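You operate a simulated robot arm through the tools that you are given. There is no shell and no other tool. Be economical: measure what you need, move in short steps, check, and stop when the job is done.

You are at the controls of a simulated two-armed robot. One attempt, no reset.

## Task
Pick up the corner piece from the labelling table top with one hand, pass it to the other hand and put it on the top of the corner cabinet. Set down upright: corner piece.

Only the result counts: the job must be done as asked and must still hold three seconds after the hand-in. Knocking over, shifting, dropping, spilling or breaking anything else fails it.

## Robot
Two 7-joint arms with two-finger parallel grippers on one trunk, on a base that drives. Base frame: it is fixed to the floor where the robot stands at the start and does not move with it; the origin is under the middle of the robot, x ahead of it, y to its left, z up. Readings come in m, degrees, newtons and seconds.
The left shoulder is at the start at [0.071, 0.156, 1.03], the right one opposite. Places, roughly: top of the corner cabinet [0.9, 2.1, 0.8]. Payload 3.91 kg a hand.
The tool frame of a hand sits at the grasp point between the pads (the TCP): z along the fingers, y along the line on which they close. The tips reach 0.03 m beyond it. Largest opening 0.11 m; finger width 0.02, thickness 0.01; the body of the gripper, 0.048 by 0.112 m, starts 0.055 m behind the TCP.
Orientation is told as [roll, pitch, yaw] about the base's x, y, z axes, in that order, counted from this pose: with the fingers straight down and closing along the base's y, the tool's x points along the base's -x, its y along +y and its z along -z.

## Interface
- The arms move only by the tool apply_moves. It takes "left_plan", "right_plan" or both (then of equal length, played together; a hand with none holds still); each is a list of rows, each a list of 3 entries, a list of its own where there are three numbers: the turn, a rotation vector about the base's x, y, z in degrees, then the shift along the base's x, y, z in m, then the finger opening in m, from 0 to 0.11. In form: [[[rx, ry, rz], [tx, ty, tz], claw], ...]. A call has 1 to 8 rows; each row shifts and turns the commanded pose from where the row before left it. A row lasts 0.2 s, in which the tool goes at most 0.05 m and 8.6 degrees; a call with a longer step from one row to the next is refused whole, and so is a gripper value outside its range. Where a pose cannot be reached the arm comes as near as it can. A force on the tool above 40 N (or 10 N above the force at the start of the call, whichever is more), or a blocked arm, ends the call early, and 0.2 s more pass. The fingers move at their own pace (about 0.108 m/s each) and stop on an object; they squeeze with about 41 N. The grip force told is the motor's: it shows also when the fingers shut on nothing. Time passes only in rows, and 0.2 s behind the last, so rows that do not move let the fingers close. The reply holds the time, the measured pose of the TCP, the force on the tool along the base axes, the opening and the grip force, in the units named above and with some noise, with the torque about the TCP (base axes, N m) and any sound that the robot's microphone picked up, and new pictures: "views" is both (left out), scene, wrist or none (wrist: the cameras of the hands that moved).
- Cameras (640 x 400 px; columns grow to the right, rows downward): "scene" is now at [0.1426, 0.0189, 1.2789]; the picture's right is [0.21, -0.98, 0.00], its down [-0.36, -0.08, -0.93] and it looks along [0.91, 0.19, -0.36] (base axes); focal length 266 px, centre (320, 200). "left" rides on the left gripper at [0.072, -0.017, -0.103] in its tool frame; the picture's right is [0.23, 0.97, 0.00], its down [-0.76, 0.18, -0.62] and it looks along [-0.61, 0.14, 0.78] (tool axes); focal length 222 px, centre (320, 200). "right" rides on the right gripper at [0.072, 0.017, -0.103] in its tool frame; the picture's right is [-0.23, 0.97, 0.00], its down [-0.76, -0.18, -0.62] and it looks along [-0.61, -0.14, 0.78] (tool axes); focal length 222 px, centre (320, 200). There is no depth. A picture from a camera that has moved, and an enlarged one, comes with that camera's place and axes in the base frame and with its lens.
- move_column(by): slides the trunk up (or, below 0, down) by that many m; the arms and the scene camera ride with it, the base frame stays. It gives what a move gives, with no picture.
- roll_base(legs): drives the robot by 1 to 6 legs, each [ahead, left, turn to the left] in m, m and degrees, along the robot's own axes; the way and the turn of a leg run together, so that a leg with both is an arc; at most 1.5 m and 180 degrees a leg. The arms and the cameras ride along, it lands a little off, and it stops where it bumps. It gives what a move gives, and a new picture of the scene camera.
- aim_head(pan, tilt): turns the head with the scene camera to pan (to the left, within 86 degrees either way) and tilt (down, from -29 to 69), counted from straight ahead of the robot. It gives what a move gives, and a new picture of the scene camera.
- close_up(camera, box): a new picture of the part [left, top, right, bottom] of that camera's present view, enlarged. The clock stands still meanwhile.
- job_done(): hands the job in; it is judged then, once.

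Go step by step. Nothing tells you exact positions but the pictures and the camera data: compare them with the known pose of the tool, close in by small moves and look again before you grip or let go. The budget is 120 turns and 260 pictures, counting those below and the enlarged ones. Unless the task says otherwise, let go and move clear before handing in.

The tools are called as a command line: name --argument value ..., lists and objects as JSON in quotes. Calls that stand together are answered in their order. apply_moves: Moves the arms, as the interface text tells. Its arguments: {"type":"object","properties":{"left_plan":{"type":"array","items":{"type":"array"}},"right_plan":{"type":"array","items":{"type":"array"}},"views":{"type":"string","enum":["both","scene","wrist","none"]}},"required":[]} The other tools are called the same way: move_column (by) slides the trunk up or down; roll_base (legs) drives the base; aim_head (pan, tilt) turns the head that bears the scene camera; close_up (camera, box) takes an enlarged picture of a part of a camera's view; job_done () hands the job in.

At the start:

```text
time_s: 0.0
left_tool_pos: [0.6906, 0.5581, 1.1388]
left_tcp_rot: [0.1, 0.1, -0.1]
left_wrist_force: [-0.9, 0.3, -0.5]
left_torque: [-0.01, -0.02, 0.01]
left_finger_gap: 0.1101
left_finger_force: 0.0
right_tool_pos: [0.6768, -0.1897, 1.1146]
right_tcp_rot: [0.0, 0.0, 0.0]
right_wrist_force: [-0.2, 0.1, -0.2]
right_torque: [-0.01, 0.0, -0.01]
right_finger_gap: 0.11
right_finger_force: 0.0
trunk travel left (down, up): [-0.475, 0.465]
robot x, y, heading: [0.0008, 0.0005, -0.1]
head pan, tilt: [12.0, 21.4]
```

scene: 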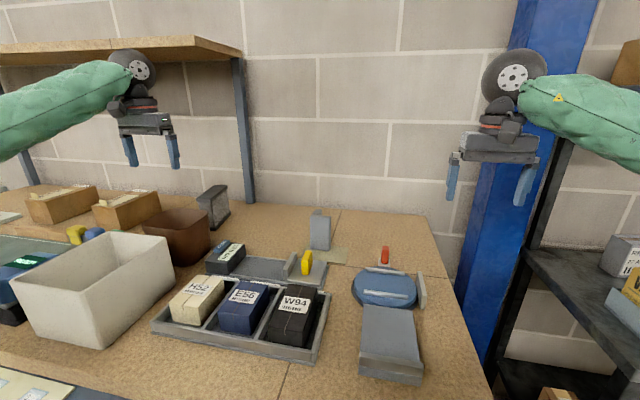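
right: 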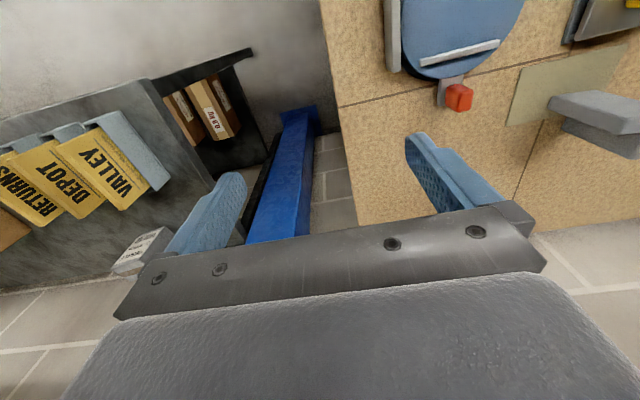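
left: 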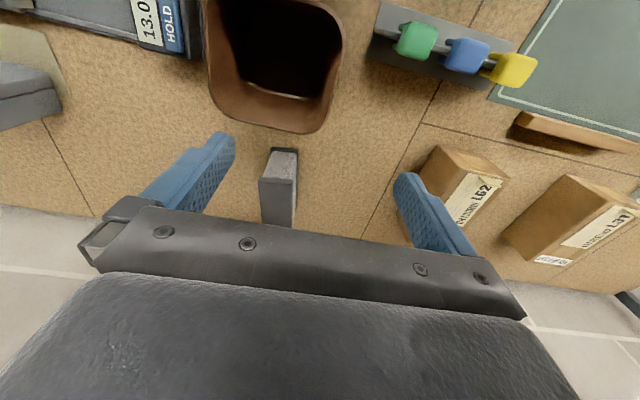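

I see a bench with bins, boxes and a grey L-shaped item near (320,230), which may be the corner piece. I'll enlarge it and other candidates.

close_up --camera "scene" --box '[270, 190, 370, 280]'

close_up --camera "scene" --box '[180, 170, 260, 240]'

close_up --camera "right" --box '[400, 0, 640, 200]'

aim_head --pan 70 --tilt 21

```text
4.44 times, centred on (320, 235) of scene
camera zoom: at [0.1426, 0.0189, 1.2789], right [0.21, -0.98, 0.0], down [-0.36, -0.08, -0.93], along [0.91, 0.19, -0.36], focal length 1181 px, centre (320, 44)
```

zoom: 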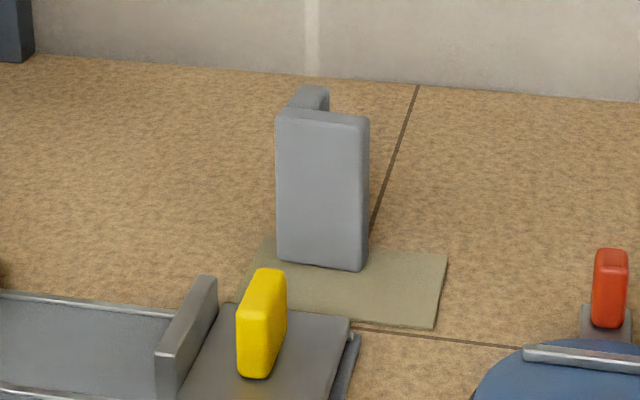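

```text
5.71 times, centred on (220, 205) of scene
camera zoom: at [0.1426, 0.0189, 1.2789], right [0.21, -0.98, 0.0], down [-0.36, -0.08, -0.93], along [0.91, 0.19, -0.36], focal length 1518 px, centre (891, 171)
```

zoom: 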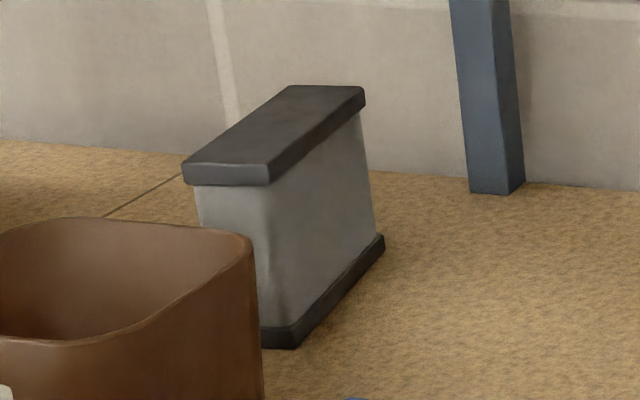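

```text
2.00 times, centred on (520, 100) of right
camera zoom: at [0.6048, -0.1733, 1.2183], right [0.23, 0.97, 0.0], down [0.76, -0.18, 0.62], along [0.61, -0.14, -0.78], focal length 444 px, centre (-80, 400)
```

zoom: 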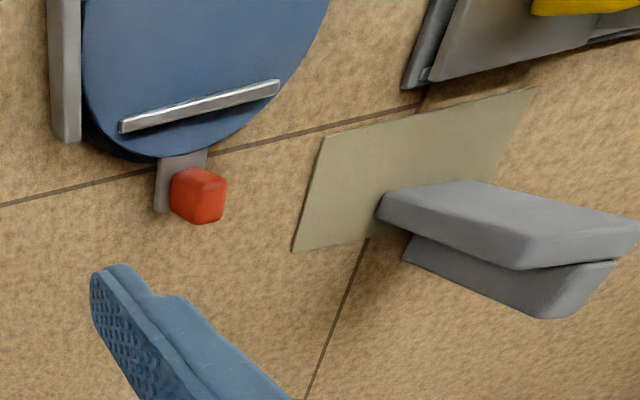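

```text
time_s: 1.3
left_tool_pos: [0.6907, 0.5575, 1.1399]
left_tcp_rot: [0.0, 0.0, 0.0]
left_wrist_force: [-0.3, 0.6, -0.5]
left_torque: [-0.02, 0.04, -0.06]
left_finger_gap: 0.1098
left_finger_force: 0.0
right_tool_pos: [0.6769, -0.1891, 1.1141]
right_tcp_rot: [-0.1, 0.0, 0.0]
right_wrist_force: [-0.4, -0.3, 0.1]
right_torque: [-0.03, -0.02, -0.02]
right_finger_gap: 0.11
right_finger_force: 0.1
trunk travel left (down, up): [-0.475, 0.465]
robot x, y, heading: [0.0004, -0.0013, 0.1]
head pan, tilt: [70.0, 21.0]
camera scene: at [0.0836, 0.0869, 1.2795], right [0.94, -0.34, 0.0], down [-0.12, -0.34, -0.93], along [0.32, 0.88, -0.36], focal length 266 px, centre (320, 200)
```

scene: 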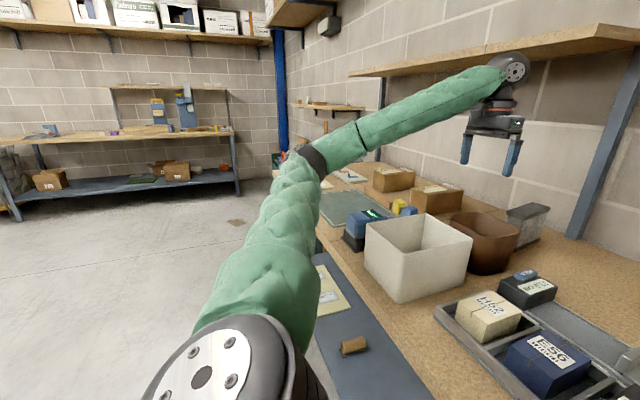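

The corner piece is the grey L-section item, standing at about (0.76, 0.15) on the bench, with table height about 0.889 and top about 0.99. I'll bring the left hand near it and look from the wrist camera, with the head back on the bench.

apply_moves --left_plan '[[[0, 0, 0], [-0.005, -0.049, 0], 0.11], [[0, 0, 0], [-0.005, -0.049, 0], 0.11], [[0, 0, 0], [-0.005, -0.049, 0], 0.11], [[0, 0, 0], [-0.005, -0.049, 0], 0.11], [[0, 0, 0], [-0.005, -0.049, 0], 0.11], [[0, 0, 0], [-0.005, -0.049, 0], 0.11], [[0, 0, 0], [-0.005, -0.049, 0], 0.11], [[0, 0, 0], [-0.005, -0.049, 0], 0.11]]' --views "wrist"

aim_head --pan 8 --tilt 30

```text
time_s: 3.1
left_tool_pos: [0.6507, 0.1652, 1.1396]
left_tcp_rot: [0.1, 0.1, 0.1]
left_wrist_force: [-0.2, 0.2, 0.3]
left_torque: [0.01, -0.01, 0.0]
left_finger_gap: 0.1098
left_finger_force: 0.1
right_tool_pos: [0.6778, -0.1912, 1.1134]
right_tcp_rot: [0.1, 0.1, 0.0]
right_wrist_force: [0.8, 0.1, 0.9]
right_torque: [0.01, 0.04, 0.02]
right_finger_gap: 0.1099
right_finger_force: 0.0
trunk travel left (down, up): [-0.475, 0.465]
robot x, y, heading: [-0.0033, 0.0019, 0.2]
head pan, tilt: [70.0, 21.0]
camera left: at [0.5779, 0.147, 1.2435], right [-0.23, 0.97, 0.0], down [0.76, 0.18, 0.62], along [0.61, 0.14, -0.78], focal length 222 px, centre (320, 200)
```

left: 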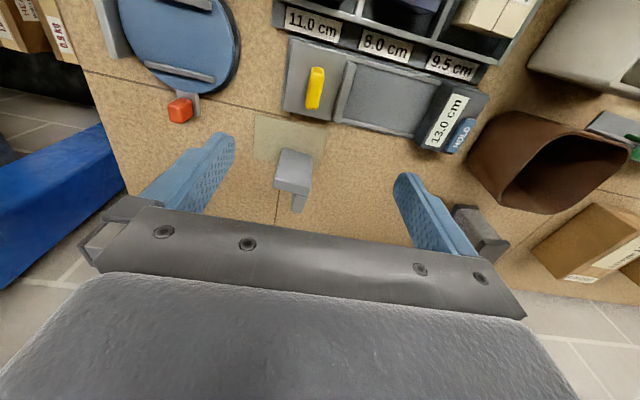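

```text
time_s: 4.4
left_tool_pos: [0.649, 0.167, 1.1404]
left_tcp_rot: [-0.1, 0.0, -0.1]
left_wrist_force: [0.1, 0.6, 0.5]
left_torque: [0.03, 0.0, 0.03]
left_finger_gap: 0.1097
left_finger_force: 0.0
right_tool_pos: [0.6772, -0.1906, 1.1141]
right_tcp_rot: [-0.1, 0.0, 0.0]
right_wrist_force: [-0.2, -0.3, 0.0]
right_torque: [0.04, 0.04, -0.01]
right_finger_gap: 0.11
right_finger_force: 0.0
trunk travel left (down, up): [-0.475, 0.465]
robot x, y, heading: [-0.0009, 0.0034, -0.1]
head pan, tilt: [8.0, 30.0]
camera scene: at [0.1413, 0.012, 1.2651], right [0.14, -0.99, 0.0], down [-0.5, -0.07, -0.87], along [0.86, 0.12, -0.5], focal length 266 px, centre (320, 200)
```

scene: 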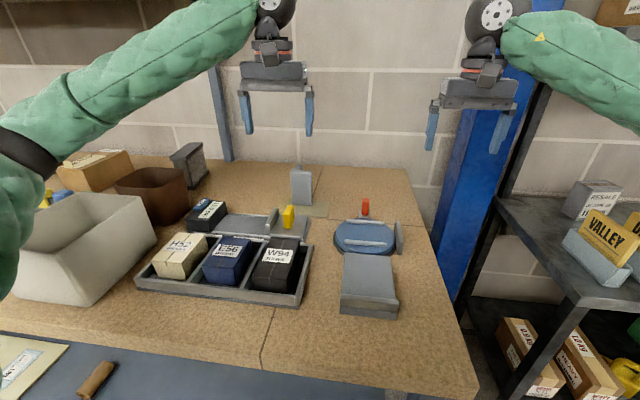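

close_up --camera "left" --box '[230, 100, 360, 220]'

close_up --camera "scene" --box '[260, 150, 350, 240]'

```text
3.33 times, centred on (295, 160) of left
camera zoom: at [0.5777, 0.1486, 1.2438], right [-0.23, 0.97, 0.0], down [0.76, 0.18, 0.62], along [0.61, 0.14, -0.78], focal length 740 px, centre (403, 333)
```

zoom: 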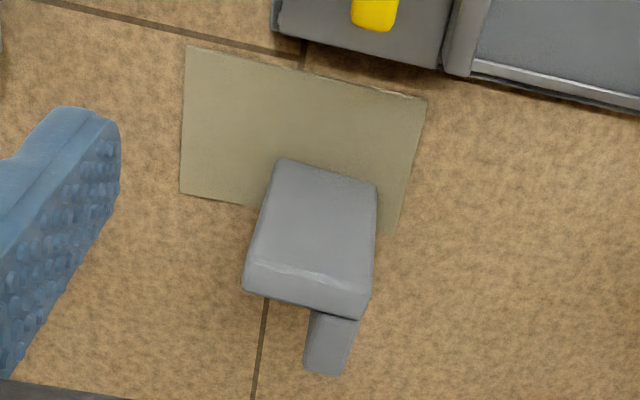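

```text
4.44 times, centred on (305, 195) of scene
camera zoom: at [0.1413, 0.012, 1.2651], right [0.14, -0.99, 0.0], down [-0.5, -0.07, -0.87], along [0.86, 0.12, -0.5], focal length 1181 px, centre (387, 222)
```

zoom: 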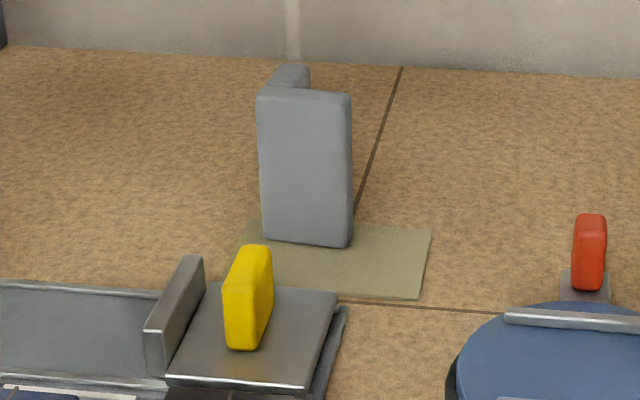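

The piece is L-shaped in plan: front plate at x≈0.760–0.776, y≈0.124–0.175, with a leg at y≈0.156–0.174 running back to x≈0.81, and a height of about 0.097. I'll pinch the leg from above with the left hand and keep the front plate free for the right hand; first I hover over it.

apply_moves --left_plan '[[[0, 0, 0], [0.036, 0, 0], 0.055], [[0, 0, 0], [0.036, 0, 0], 0.055], [[0, 0, 0], [0.036, 0, -0.03], 0.055], [[0, 0, 0], [0.036, -0.002, -0.045], 0.055], [[0, 0, 0], [0, 0, 0], 0.055]]'

close_up --camera "left" --box '[200, 60, 440, 220]'

close_up --camera "scene" --box '[255, 130, 355, 230]'

```text
refused: row 4 steps farther than a row can; nothing moved
```

```text
2.50 times, centred on (320, 140) of left
camera zoom: at [0.5777, 0.1486, 1.2438], right [-0.23, 0.97, 0.0], down [0.76, 0.18, 0.62], along [0.61, 0.14, -0.78], focal length 555 px, centre (320, 350)
```

zoom: 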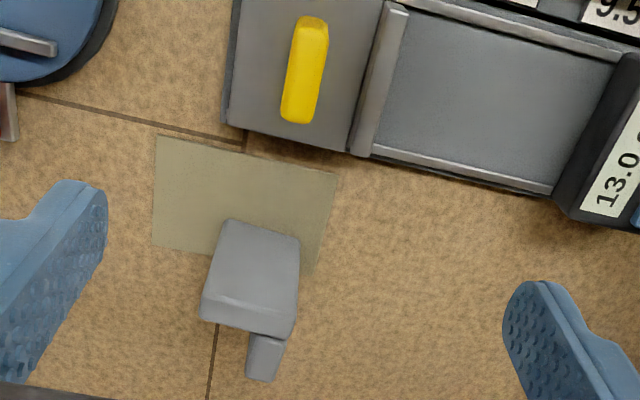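

```text
4.00 times, centred on (305, 180) of scene
camera zoom: at [0.1413, 0.012, 1.2651], right [0.14, -0.99, 0.0], down [-0.5, -0.07, -0.87], along [0.86, 0.12, -0.5], focal length 1063 px, centre (380, 280)
```

zoom: 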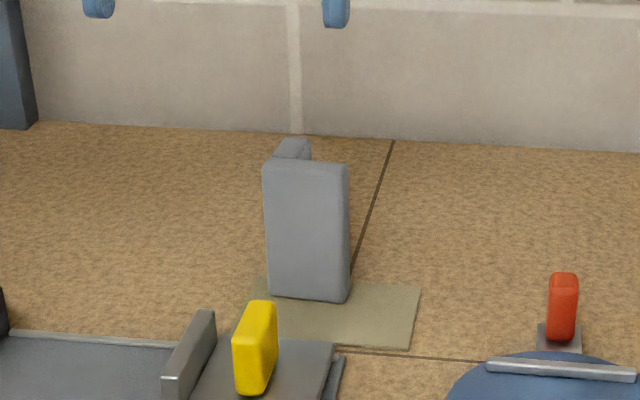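

A row was too long; I'll repeat with smaller steps to the hover over the leg.

apply_moves --left_plan '[[[0, 0, 0], [0.036, 0, 0], 0.055], [[0, 0, 0], [0.036, 0, 0], 0.055], [[0, 0, 0], [0.036, 0, -0.025], 0.055], [[0, 0, 0], [0.036, -0.002, -0.025], 0.055], [[0, 0, 0], [0, 0, -0.025], 0.055]]'

close_up --camera "left" --box '[200, 60, 440, 220]'

close_up --camera "scene" --box '[255, 130, 355, 230]'

```text
time_s: 5.8
left_tool_pos: [0.7865, 0.1641, 1.0989]
left_tcp_rot: [0.4, -2.3, 0.4]
left_wrist_force: [0.2, -0.1, -1.0]
left_torque: [-0.05, 0.02, 0.0]
left_finger_gap: 0.0551
left_finger_force: 0.0
right_tool_pos: [0.6718, -0.1937, 1.1217]
right_tcp_rot: [0.5, -0.4, 0.1]
right_wrist_force: [-0.9, 0.7, -0.4]
right_torque: [-0.01, 0.02, 0.0]
right_finger_gap: 0.11
right_finger_force: 0.0
trunk travel left (down, up): [-0.475, 0.465]
robot x, y, heading: [0.0003, -0.0004, 0.2]
head pan, tilt: [8.0, 30.0]
stopped in row 5 (left hand): the arm was blocked; the commanded pose is now the measured one
camera scene: at [0.1331, 0.0052, 1.2701], right [0.14, -0.99, -0.01], down [-0.49, -0.06, -0.87], along [0.86, 0.13, -0.49], focal length 266 px, centre (320, 200)
camera left: at [0.7112, 0.1442, 1.1988], right [-0.23, 0.97, 0.0], down [0.74, 0.18, 0.65], along [0.64, 0.15, -0.76], focal length 222 px, centre (320, 200)
```

scene: 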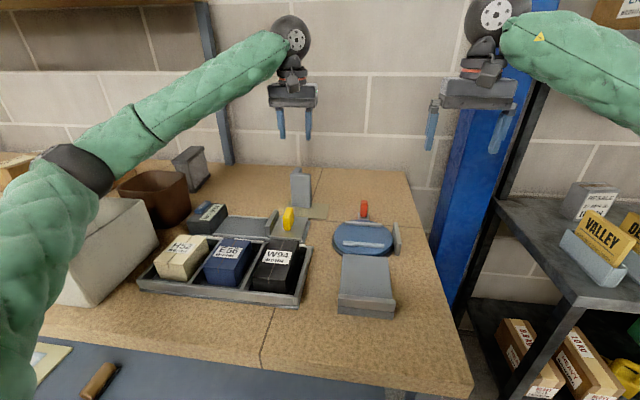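
left: 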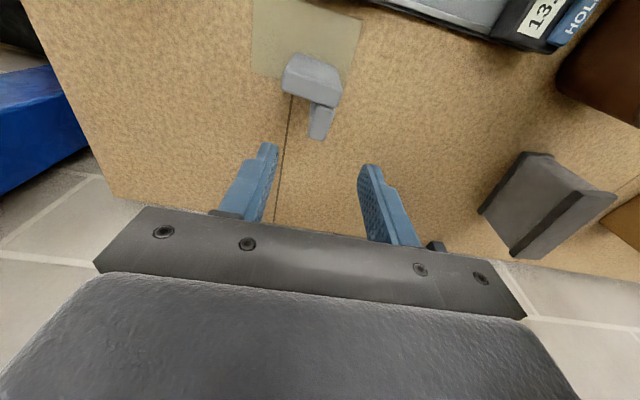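

```text
2.50 times, centred on (320, 140) of left
camera zoom: at [0.7112, 0.1442, 1.1988], right [-0.23, 0.97, 0.0], down [0.74, 0.18, 0.65], along [0.64, 0.15, -0.76], focal length 555 px, centre (320, 350)
```

zoom: 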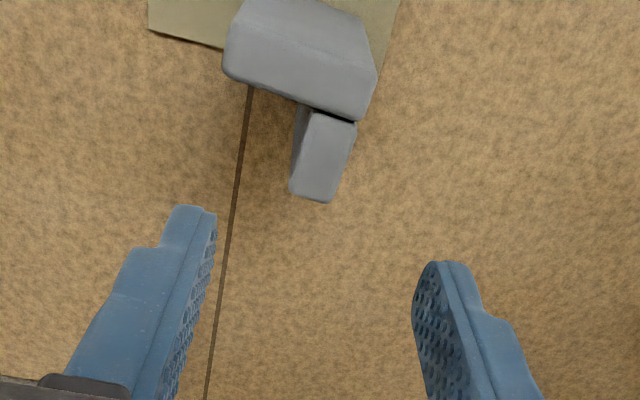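

```text
4.00 times, centred on (305, 180) of scene
camera zoom: at [0.1331, 0.0052, 1.2701], right [0.14, -0.99, -0.01], down [-0.49, -0.06, -0.87], along [0.86, 0.13, -0.49], focal length 1063 px, centre (380, 280)
```

zoom: 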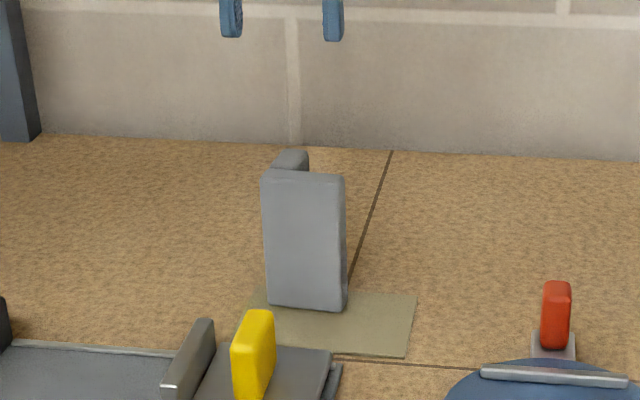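

The left arm was blocked, probably the elbow against the white bin or the bench. I back off upward and check the bin.

apply_moves --left_plan '[[[0, 0, 0], [-0.02, 0, 0.03], 0.055], [[0, 0, 0], [-0.036, 0, 0.012], 0.055], [[0, 0, 0], [-0.036, 0, 0], 0.055], [[0, 0, 0], [-0.036, 0, 0], 0.055], [[0, 0, 0], [0, 0, 0], 0.055]]' --views "scene"

aim_head --pan 45 --tilt 40

```text
time_s: 7.0
left_tool_pos: [0.6677, 0.1695, 1.1176]
left_tcp_rot: [0.0, -0.9, 0.2]
left_wrist_force: [0.2, 0.1, -0.3]
left_torque: [-0.02, 0.03, 0.01]
left_finger_gap: 0.0552
left_finger_force: 0.0
right_tool_pos: [0.6792, -0.1884, 1.1135]
right_tcp_rot: [0.0, 0.2, 0.0]
right_wrist_force: [0.2, -0.5, -0.7]
right_torque: [0.04, 0.0, -0.01]
right_finger_gap: 0.1101
right_finger_force: 0.0
trunk travel left (down, up): [-0.475, 0.465]
robot x, y, heading: [0.0011, -0.0022, 0.3]
head pan, tilt: [8.0, 30.0]
camera scene: at [0.1429, 0.0133, 1.2649], right [0.14, -0.99, 0.0], down [-0.5, -0.07, -0.87], along [0.86, 0.12, -0.5], focal length 266 px, centre (320, 200)
```

scene: 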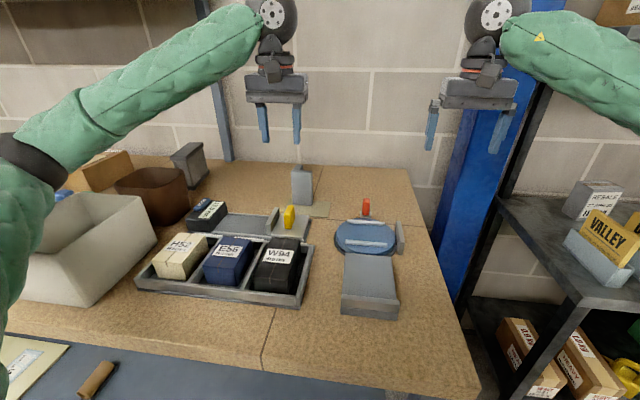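

```text
time_s: 8.0
left_tool_pos: [0.6673, 0.1705, 1.1181]
left_tcp_rot: [-0.1, -1.0, 0.2]
left_wrist_force: [-0.6, 1.0, 0.5]
left_torque: [0.01, 0.02, 0.0]
left_finger_gap: 0.055
left_finger_force: 0.1
right_tool_pos: [0.6784, -0.188, 1.1146]
right_tcp_rot: [0.0, 0.0, 0.0]
right_wrist_force: [0.1, 0.1, 0.3]
right_torque: [0.02, 0.01, -0.02]
right_finger_gap: 0.11
right_finger_force: 0.0
trunk travel left (down, up): [-0.475, 0.465]
robot x, y, heading: [0.0014, 0.003, -0.0]
head pan, tilt: [45.0, 40.0]
camera scene: at [0.1125, 0.061, 1.2498], right [0.71, -0.71, 0.0], down [-0.45, -0.45, -0.77], along [0.54, 0.54, -0.64], focal length 266 px, centre (320, 200)
```

scene: 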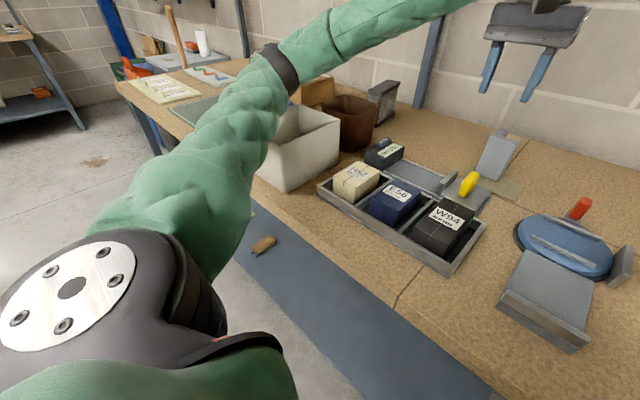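

The bin looks unmoved. I'll use the right hand for the pick instead, whose elbow stays over the low right side: left hand back to its side and trunk slightly up.

apply_moves --left_plan '[[[0, 0.9, 0], [0, 0.04, 0.02], 0.055], [[0, 0, 0], [0, 0.049, 0], 0.11], [[0, 0, 0], [0, 0.049, 0], 0.11], [[0, 0, 0], [0, 0.049, 0], 0.11], [[0, 0, 0], [0, 0.049, 0], 0.11], [[0, 0, 0], [0, 0.049, 0], 0.11], [[0, 0, 0], [0, 0.049, 0], 0.11], [[0, 0, 0], [0, 0.049, 0], 0.11]]' --views "none"

move_column --by 0.1

aim_head --pan 8 --tilt 35

close_up --camera "scene" --box '[0, 140, 360, 320]'

```text
time_s: 9.8
left_tool_pos: [0.6676, 0.5548, 1.1426]
left_tcp_rot: [0.0, -0.3, 0.2]
left_wrist_force: [1.3, 0.7, -0.4]
left_torque: [0.03, 0.01, -0.02]
left_finger_gap: 0.1098
left_finger_force: 0.1
right_tool_pos: [0.6773, -0.1875, 1.1156]
right_tcp_rot: [-0.2, 0.0, 0.0]
right_wrist_force: [-0.1, 0.0, -0.3]
right_torque: [-0.02, 0.0, 0.0]
right_finger_gap: 0.11
right_finger_force: 0.1
trunk travel left (down, up): [-0.475, 0.465]
robot x, y, heading: [0.0, 0.0002, -0.1]
head pan, tilt: [45.0, 40.0]
```

```text
time_s: 11.2
left_tool_pos: [0.6685, 0.5538, 1.2425]
left_tcp_rot: [-0.1, -0.1, 0.2]
left_wrist_force: [0.0, -0.2, -0.4]
left_torque: [-0.02, -0.01, -0.02]
left_finger_gap: 0.1099
left_finger_force: 0.1
right_tool_pos: [0.6783, -0.1875, 1.2141]
right_tcp_rot: [0.0, 0.1, 0.1]
right_wrist_force: [-0.4, -0.7, 0.1]
right_torque: [-0.01, -0.05, -0.03]
right_finger_gap: 0.11
right_finger_force: 0.1
trunk travel left (down, up): [-0.575, 0.365]
robot x, y, heading: [-0.0013, 0.0022, 0.0]
head pan, tilt: [45.0, 40.0]
```

```text
time_s: 12.2
left_tool_pos: [0.6673, 0.5528, 1.2429]
left_tcp_rot: [-0.2, -0.1, 0.2]
left_wrist_force: [-1.1, -0.2, -0.1]
left_torque: [0.01, 0.04, 0.0]
left_finger_gap: 0.1101
left_finger_force: 0.0
right_tool_pos: [0.6771, -0.1884, 1.2149]
right_tcp_rot: [0.0, 0.0, 0.0]
right_wrist_force: [0.9, 1.1, -0.5]
right_torque: [0.01, 0.02, 0.01]
right_finger_gap: 0.11
right_finger_force: 0.0
trunk travel left (down, up): [-0.575, 0.365]
robot x, y, heading: [0.0006, 0.003, -0.2]
head pan, tilt: [8.0, 35.0]
camera scene: at [0.1397, 0.0134, 1.3573], right [0.14, -0.99, 0.0], down [-0.57, -0.08, -0.82], along [0.81, 0.12, -0.57], focal length 266 px, centre (320, 200)
```

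scene: 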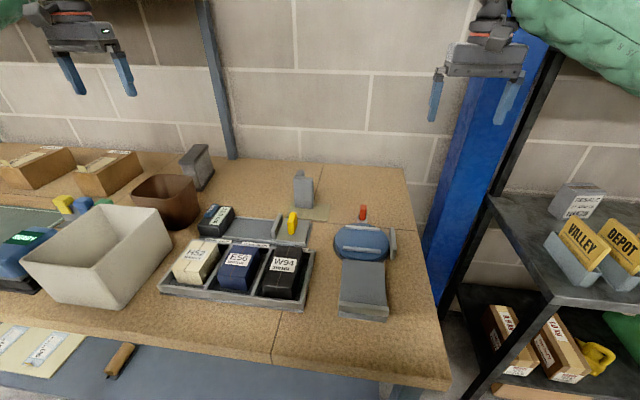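

```text
1.78 times, centred on (180, 230) of scene
camera zoom: at [0.1397, 0.0134, 1.3573], right [0.14, -0.99, 0.0], down [-0.57, -0.08, -0.82], along [0.81, 0.12, -0.57], focal length 472 px, centre (569, 147)
```

zoom: 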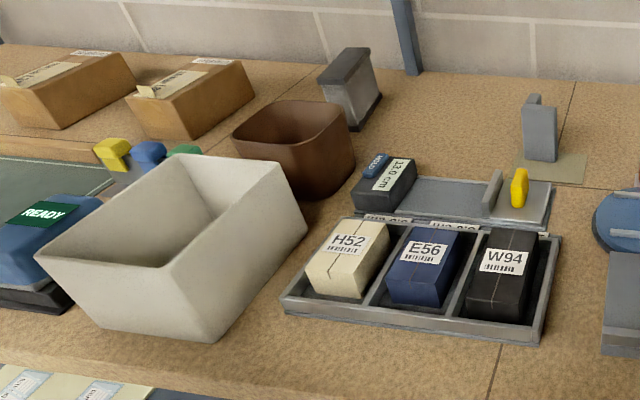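

The bin is exactly where it was. The right hand now goes over the leg of the piece.

apply_moves --right_plan '[[[0, 0, 0], [0.014, 0.044, -0.015], 0.055], [[0, 0, 0], [0.014, 0.044, -0.015], 0.055], [[0, 0, 0], [0.014, 0.044, -0.015], 0.055], [[0, 0, 0], [0.014, 0.044, -0.015], 0.055], [[0, 0, 0], [0.014, 0.044, -0.015], 0.055], [[0, 0, 0], [0.014, 0.044, -0.015], 0.055], [[0, 0, 0], [0.014, 0.044, -0.015], 0.055], [[0, 0, 0], [0.015, 0.044, -0.015], 0.055]]'

close_up --camera "right" --box '[200, 60, 440, 220]'

close_up --camera "scene" --box '[255, 110, 375, 210]'

```text
time_s: 14.0
left_tool_pos: [0.6676, 0.554, 1.2398]
left_tcp_rot: [-0.2, -0.2, 0.2]
left_wrist_force: [0.3, 0.2, -0.6]
left_torque: [0.0, 0.02, 0.0]
left_finger_gap: 0.11
left_finger_force: 0.0
right_tool_pos: [0.7929, 0.1649, 1.095]
right_tcp_rot: [-0.1, 0.1, 0.0]
right_wrist_force: [0.0, -0.6, -0.3]
right_torque: [-0.07, 0.03, -0.01]
right_finger_gap: 0.0551
right_finger_force: 0.1
trunk travel left (down, up): [-0.575, 0.365]
robot x, y, heading: [0.0001, -0.0, 0.0]
head pan, tilt: [8.0, 35.0]
camera scene: at [0.1401, 0.0153, 1.3572], right [0.14, -0.99, 0.0], down [-0.57, -0.08, -0.82], along [0.81, 0.11, -0.57], focal length 266 px, centre (320, 200)
camera right: at [0.7203, 0.1824, 1.1983], right [0.23, 0.97, 0.0], down [0.76, -0.18, 0.62], along [0.61, -0.14, -0.78], focal length 222 px, centre (320, 200)
```

scene: 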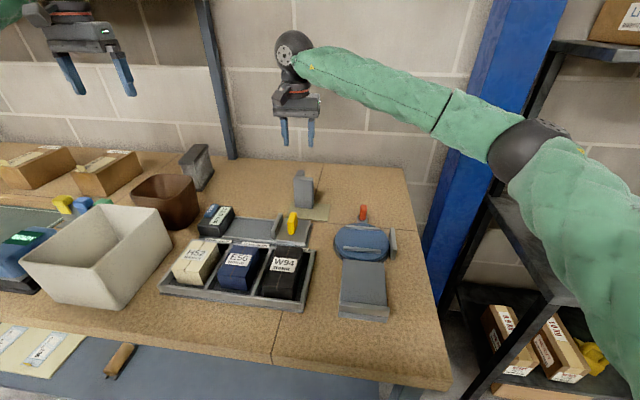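
right: 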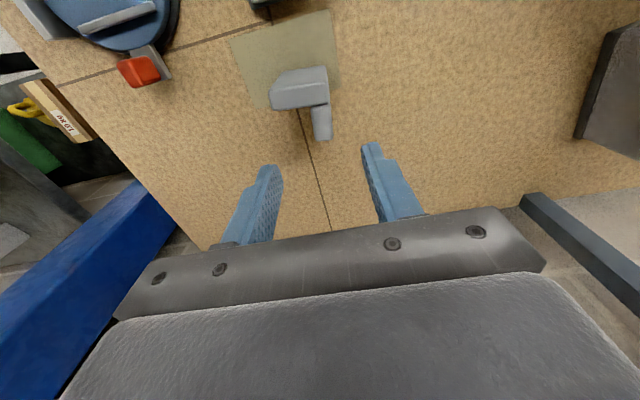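

```text
2.50 times, centred on (320, 140) of right
camera zoom: at [0.7203, 0.1824, 1.1983], right [0.23, 0.97, 0.0], down [0.76, -0.18, 0.62], along [0.61, -0.14, -0.78], focal length 555 px, centre (320, 350)
```

zoom: 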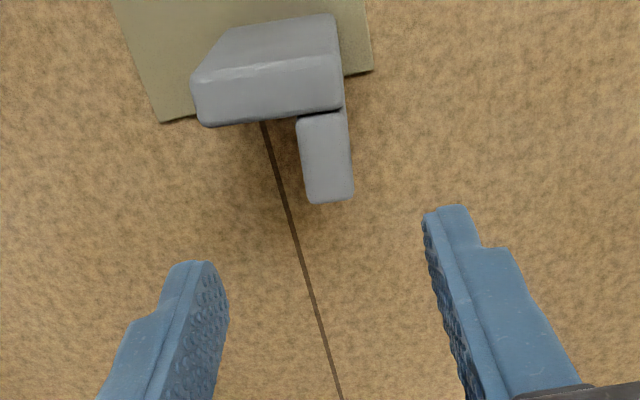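

```text
4.00 times, centred on (315, 160) of scene
camera zoom: at [0.1401, 0.0153, 1.3572], right [0.14, -0.99, 0.0], down [-0.57, -0.08, -0.82], along [0.81, 0.11, -0.57], focal length 1063 px, centre (340, 360)
```

zoom: 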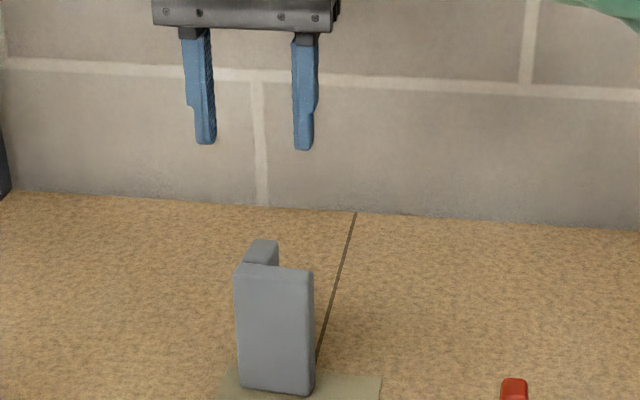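

The leg is at y≈0.157–0.175 with its free part at x≈0.778–0.811, right under the fingers. I descend to just above it and look again.

apply_moves --right_plan '[[[0, 0, 0], [0.003, 0.001, -0.035], 0.05], [[0, 0, 0], [0, 0, -0.033], 0.05], [[0, 0, 0], [0, 0, 0], 0.05]]' --views "none"

close_up --camera "right" --box '[200, 60, 440, 220]'

close_up --camera "scene" --box '[255, 130, 355, 210]'

```text
time_s: 14.8
left_tool_pos: [0.6672, 0.5523, 1.2416]
left_tcp_rot: [-0.1, -0.2, 0.1]
left_wrist_force: [-0.1, 0.1, 0.1]
left_torque: [0.0, -0.01, 0.01]
left_finger_gap: 0.1099
left_finger_force: 0.0
right_tool_pos: [0.7949, 0.1651, 1.0262]
right_tcp_rot: [0.0, 0.0, 0.1]
right_wrist_force: [0.5, 0.4, 0.6]
right_torque: [-0.04, 0.0, -0.02]
right_finger_gap: 0.0503
right_finger_force: 0.1
trunk travel left (down, up): [-0.575, 0.365]
robot x, y, heading: [0.0021, 0.0018, 0.1]
head pan, tilt: [8.0, 35.0]
```

```text
2.50 times, centred on (320, 140) of right
camera zoom: at [0.7221, 0.1822, 1.1304], right [0.23, 0.97, 0.0], down [0.76, -0.18, 0.62], along [0.61, -0.14, -0.78], focal length 555 px, centre (320, 350)
```

zoom: 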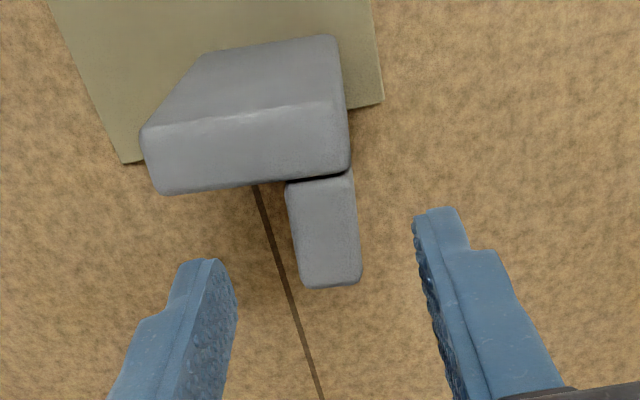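

```text
5.00 times, centred on (305, 170) of scene
camera zoom: at [0.1394, 0.0137, 1.3574], right [0.14, -0.99, 0.0], down [-0.57, -0.08, -0.82], along [0.81, 0.11, -0.57], focal length 1329 px, centre (395, 350)
```

zoom: 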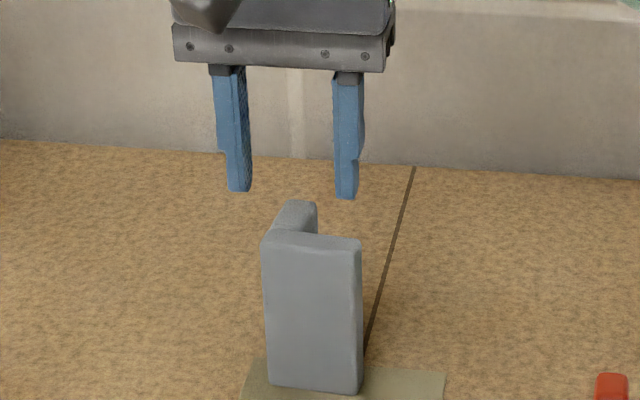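

Fingers straddle the leg symmetrically. I descend and close.

apply_moves --right_plan '[[[0, 0, 0], [0.002, 0.001, -0.03], 0.05], [[0, 0, 0], [0, 0, -0.03], 0.05], [[0, 0, 0], [0, 0, 0], 0.05]]' --views "none"

close_up --camera "scene" --box '[255, 130, 355, 210]'

close_up --camera "right" --box '[200, 60, 440, 220]'

```text
time_s: 15.6
left_tool_pos: [0.6678, 0.5526, 1.242]
left_tcp_rot: [-0.1, -0.2, 0.1]
left_wrist_force: [-1.1, -0.6, -0.9]
left_torque: [0.02, -0.03, -0.02]
left_finger_gap: 0.1098
left_finger_force: 0.1
right_tool_pos: [0.7976, 0.1663, 0.9675]
right_tcp_rot: [0.1, 0.0, 0.1]
right_wrist_force: [0.1, 0.2, 0.5]
right_torque: [-0.03, -0.01, 0.01]
right_finger_gap: 0.0502
right_finger_force: 0.1
trunk travel left (down, up): [-0.575, 0.365]
robot x, y, heading: [0.0015, -0.0005, -0.1]
head pan, tilt: [8.0, 35.0]
```

```text
5.00 times, centred on (305, 170) of scene
camera zoom: at [0.1393, 0.0135, 1.3574], right [0.14, -0.99, 0.0], down [-0.57, -0.08, -0.82], along [0.81, 0.11, -0.57], focal length 1329 px, centre (395, 350)
```

zoom: 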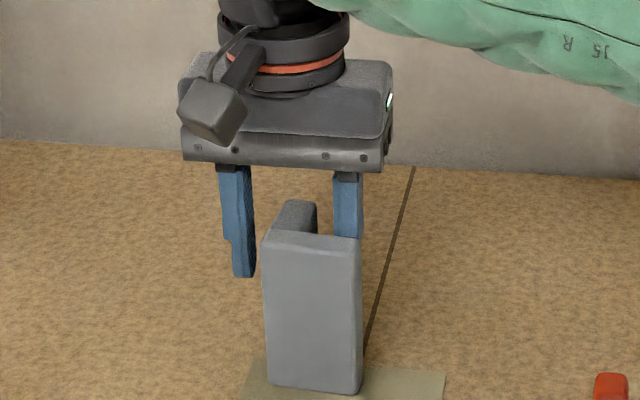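

```text
2.50 times, centred on (320, 140) of right
camera zoom: at [0.7256, 0.184, 1.0708], right [0.23, 0.97, 0.0], down [0.76, -0.18, 0.62], along [0.61, -0.14, -0.78], focal length 555 px, centre (320, 350)
```

zoom: 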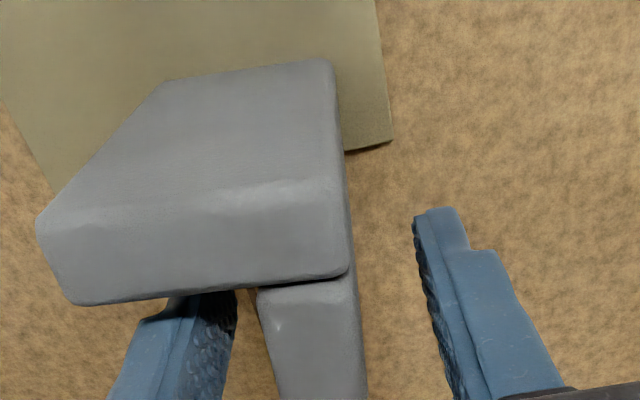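

The fingers are around the leg inside the L. I close and check.

apply_moves --right_plan '[[[0, 0, 0], [0, -0.001, 0], 0.03], [[0, 0, 0], [0, 0, 0], 0.0], [[0, 0, 0], [0, 0, 0], 0.0], [[0, 0, 0], [0, 0, 0], 0.0]]' --views "none"

close_up --camera "right" --box '[200, 60, 440, 220]'

```text
time_s: 16.6
left_tool_pos: [0.6673, 0.5526, 1.241]
left_tcp_rot: [0.0, -0.2, 0.3]
left_wrist_force: [-0.3, 0.3, 0.0]
left_torque: [-0.02, 0.01, 0.01]
left_finger_gap: 0.1102
left_finger_force: 0.0
right_tool_pos: [0.7967, 0.1665, 0.9673]
right_tcp_rot: [0.0, 0.0, 0.0]
right_wrist_force: [-0.3, -0.4, -0.1]
right_torque: [-0.01, 0.03, 0.0]
right_finger_gap: 0.0187
right_finger_force: 40.6
trunk travel left (down, up): [-0.575, 0.365]
robot x, y, heading: [-0.0016, -0.0019, 0.0]
head pan, tilt: [8.0, 35.0]
```

```text
2.50 times, centred on (320, 140) of right
camera zoom: at [0.7254, 0.1829, 1.0706], right [0.23, 0.97, 0.0], down [0.76, -0.18, 0.62], along [0.61, -0.14, -0.78], focal length 555 px, centre (320, 350)
```

zoom: 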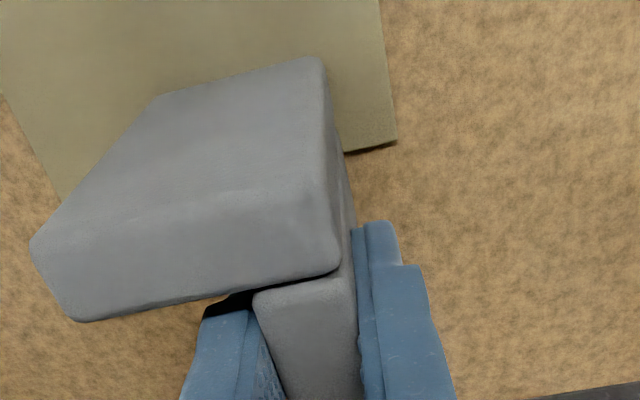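

It is gripped firmly (18.7 mm, 41 N). I lift straight up.

apply_moves --right_plan '[[[0, 0, 0], [0, 0, 0.02], 0.0], [[0, 0, 0], [0, 0, 0.04], 0.0], [[0, 0, 0], [0, 0, 0.04], 0.0], [[0, 0, 0], [0, 0, 0.04], 0.0], [[0, 0, 0], [0, 0, 0.04], 0.0], [[0, 0, 0], [0, 0, 0.04], 0.0]]'

```text
time_s: 18.0
left_tool_pos: [0.6668, 0.5531, 1.2412]
left_tcp_rot: [0.0, -0.3, 0.2]
left_wrist_force: [-0.3, 0.3, -0.5]
left_torque: [-0.01, -0.04, 0.02]
left_finger_gap: 0.1104
left_finger_force: 0.1
right_tool_pos: [0.7968, 0.1629, 1.1896]
right_tcp_rot: [0.0, 0.0, 0.1]
right_wrist_force: [-0.2, -0.3, 0.6]
right_torque: [0.07, 0.02, -0.02]
right_finger_gap: 0.0187
right_finger_force: 41.0
trunk travel left (down, up): [-0.575, 0.365]
robot x, y, heading: [-0.0015, -0.0021, 0.0]
head pan, tilt: [8.0, 35.0]
camera scene: at [0.1388, 0.0137, 1.3573], right [0.14, -0.99, 0.0], down [-0.57, -0.08, -0.82], along [0.81, 0.11, -0.57], focal length 266 px, centre (320, 200)
camera right: at [0.7252, 0.1813, 1.2938], right [0.23, 0.97, 0.0], down [0.76, -0.18, 0.62], along [0.61, -0.14, -0.78], focal length 222 px, centre (320, 200)
```

scene: 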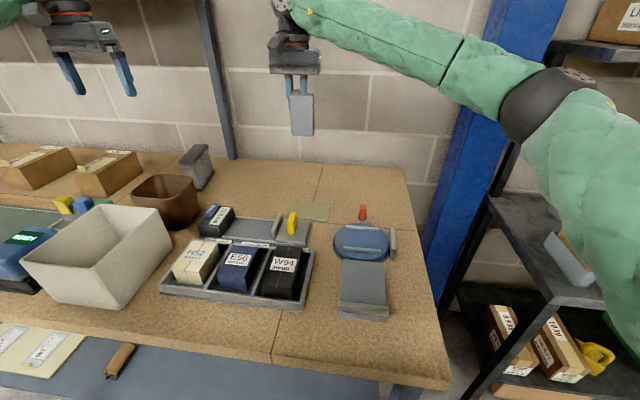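
right: 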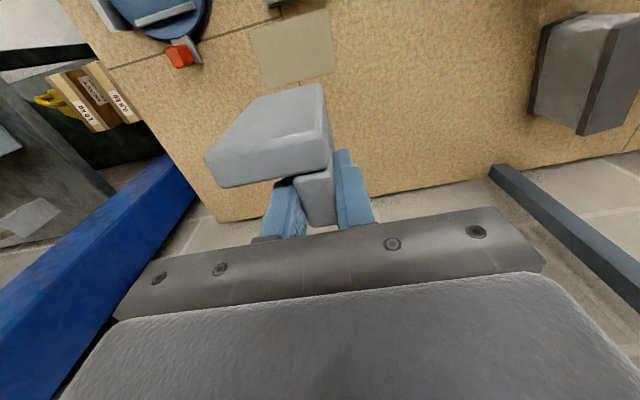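

The piece is lifted. I draw the right hand back to the middle, back the robot off, and then look toward the cabinet.

apply_moves --right_plan '[[[0, 0, 0], [-0.03, -0.035, 0.01], 0.0], [[0, 0, 0], [-0.03, -0.035, 0.01], 0.0], [[0, 0, 0], [-0.03, -0.035, 0], 0.0], [[0, 0, 0], [-0.03, -0.035, 0], 0.0], [[0, 0, 0], [-0.03, -0.035, 0], 0.0]]' --views "none"

roll_base --legs '[[-0.55, 0, 0]]'

aim_head --pan 55 --tilt 20

```text
time_s: 19.2
left_tool_pos: [0.6663, 0.553, 1.2425]
left_tcp_rot: [0.1, -0.2, 0.3]
left_wrist_force: [-0.5, 0.0, 0.4]
left_torque: [0.02, 0.04, 0.01]
left_finger_gap: 0.11
left_finger_force: 0.1
right_tool_pos: [0.6452, -0.0101, 1.2084]
right_tcp_rot: [0.0, 0.0, 0.1]
right_wrist_force: [0.9, -0.1, 1.0]
right_torque: [0.03, -0.01, 0.01]
right_finger_gap: 0.0188
right_finger_force: 40.5
trunk travel left (down, up): [-0.575, 0.365]
robot x, y, heading: [0.0031, 0.0036, 0.1]
head pan, tilt: [8.0, 35.0]
```

```text
time_s: 22.3
left_tool_pos: [0.1203, 0.5515, 1.2417]
left_tcp_rot: [-0.1, -0.2, 0.2]
left_wrist_force: [-0.1, 0.6, -0.7]
left_torque: [-0.03, -0.04, -0.01]
left_finger_gap: 0.1099
left_finger_force: 0.1
right_tool_pos: [0.098, -0.0106, 1.2089]
right_tcp_rot: [-0.1, 0.0, -0.1]
right_wrist_force: [-0.4, 0.1, 0.5]
right_torque: [-0.02, 0.01, 0.01]
right_finger_gap: 0.0183
right_finger_force: 41.0
trunk travel left (down, up): [-0.575, 0.365]
robot x, y, heading: [-0.548, 0.0002, 0.1]
head pan, tilt: [8.0, 35.0]
camera scene: at [-0.4083, 0.0131, 1.3574], right [0.14, -0.99, 0.0], down [-0.57, -0.08, -0.82], along [0.81, 0.11, -0.57], focal length 266 px, centre (320, 200)
```

scene: 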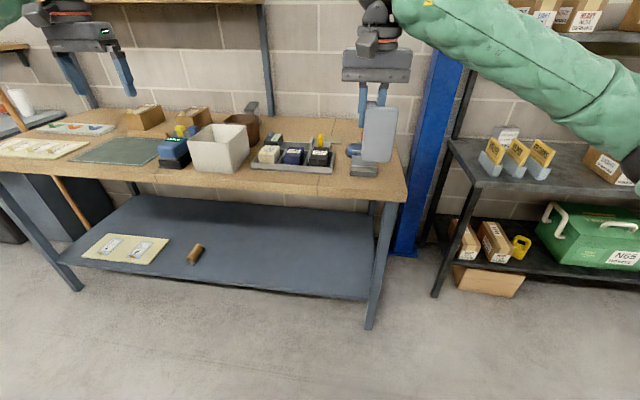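

```text
time_s: 23.5
left_tool_pos: [0.1218, 0.5518, 1.2422]
left_tcp_rot: [-0.1, -0.1, 0.1]
left_wrist_force: [0.6, 0.5, 0.2]
left_torque: [-0.01, -0.01, 0.04]
left_finger_gap: 0.11
left_finger_force: 0.1
right_tool_pos: [0.0972, -0.0107, 1.2084]
right_tcp_rot: [0.0, 0.1, 0.0]
right_wrist_force: [-0.1, 0.1, 0.3]
right_torque: [-0.02, 0.02, 0.0]
right_finger_gap: 0.0185
right_finger_force: 41.0
trunk travel left (down, up): [-0.575, 0.365]
robot x, y, heading: [-0.5453, 0.0022, -0.0]
head pan, tilt: [55.0, 20.0]
camera scene: at [-0.4412, 0.0771, 1.3811], right [0.82, -0.57, 0.0], down [-0.2, -0.28, -0.94], along [0.54, 0.77, -0.34], focal length 266 px, centre (320, 200)
```

scene: 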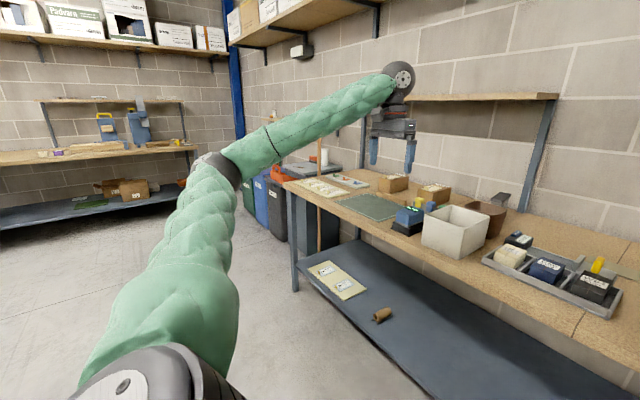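

The cabinet (dark grey top) is beyond the bench's left end, with a broom leaning between. I drive left 1.2 m staying well back and look again.

roll_base --legs '[[0, 1.2, 0]]'

aim_head --pan 20 --tilt 25

```text
time_s: 29.5
left_tool_pos: [0.1115, 1.7468, 1.241]
left_tcp_rot: [-0.1, -0.2, 0.7]
left_wrist_force: [0.1, 0.4, 0.2]
left_torque: [-0.05, -0.02, -0.01]
left_finger_gap: 0.1102
left_finger_force: 0.2
right_tool_pos: [0.0943, 1.1845, 1.2073]
right_tcp_rot: [0.0, 0.1, 0.5]
right_wrist_force: [-0.1, 0.7, -0.5]
right_torque: [-0.03, -0.01, -0.01]
right_finger_gap: 0.0186
right_finger_force: 41.2
trunk travel left (down, up): [-0.575, 0.365]
robot x, y, heading: [-0.5497, 1.1881, 0.7]
head pan, tilt: [55.0, 20.0]
camera scene: at [-0.4467, 1.2669, 1.3811], right [0.82, -0.57, 0.0], down [-0.19, -0.28, -0.94], along [0.53, 0.77, -0.34], focal length 266 px, centre (320, 200)
```

scene: 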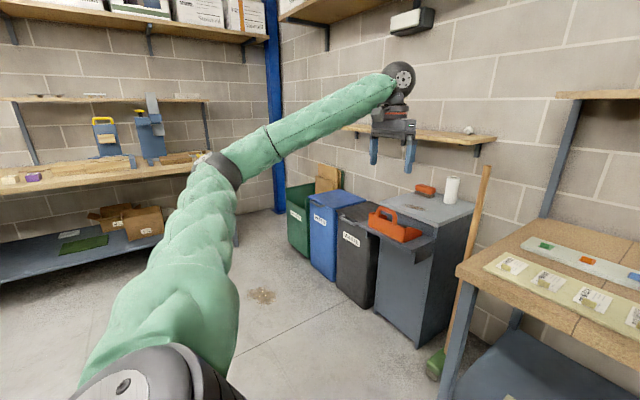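

```text
time_s: 30.5
left_tool_pos: [0.1111, 1.7454, 1.2412]
left_tcp_rot: [0.0, -0.2, 0.7]
left_wrist_force: [-0.6, -0.9, 0.0]
left_torque: [0.0, -0.01, -0.02]
left_finger_gap: 0.1099
left_finger_force: 0.1
right_tool_pos: [0.0938, 1.1838, 1.208]
right_tcp_rot: [0.0, -0.1, 0.5]
right_wrist_force: [-0.3, 0.0, 0.3]
right_torque: [0.04, 0.01, 0.01]
right_finger_gap: 0.0184
right_finger_force: 40.6
trunk travel left (down, up): [-0.575, 0.365]
robot x, y, heading: [-0.55, 1.1877, 0.7]
head pan, tilt: [20.0, 25.0]
camera scene: at [-0.4132, 1.2222, 1.3731], right [0.35, -0.94, 0.0], down [-0.4, -0.15, -0.91], along [0.85, 0.32, -0.42], focal length 266 px, centre (320, 200)
```

scene: 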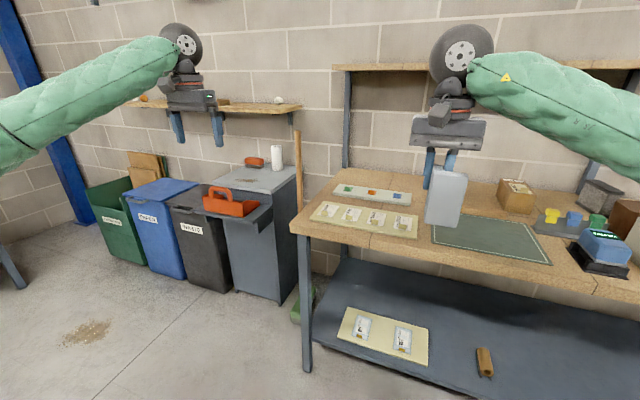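

I see the cabinet top with an orange tool and a white roll at its rear, an orange tray on a front-left leaf, a wall shelf above. I enlarge it.

close_up --camera "scene" --box '[180, 90, 340, 230]'

```text
2.86 times, centred on (260, 160) of scene
camera zoom: at [-0.4132, 1.2222, 1.3731], right [0.35, -0.94, 0.0], down [-0.4, -0.15, -0.91], along [0.85, 0.32, -0.42], focal length 759 px, centre (491, 314)
```

zoom: 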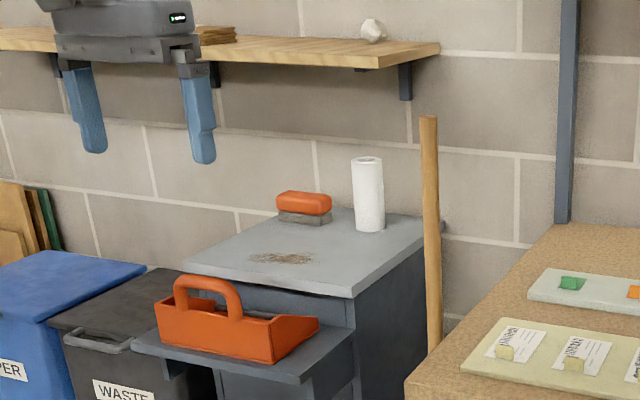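

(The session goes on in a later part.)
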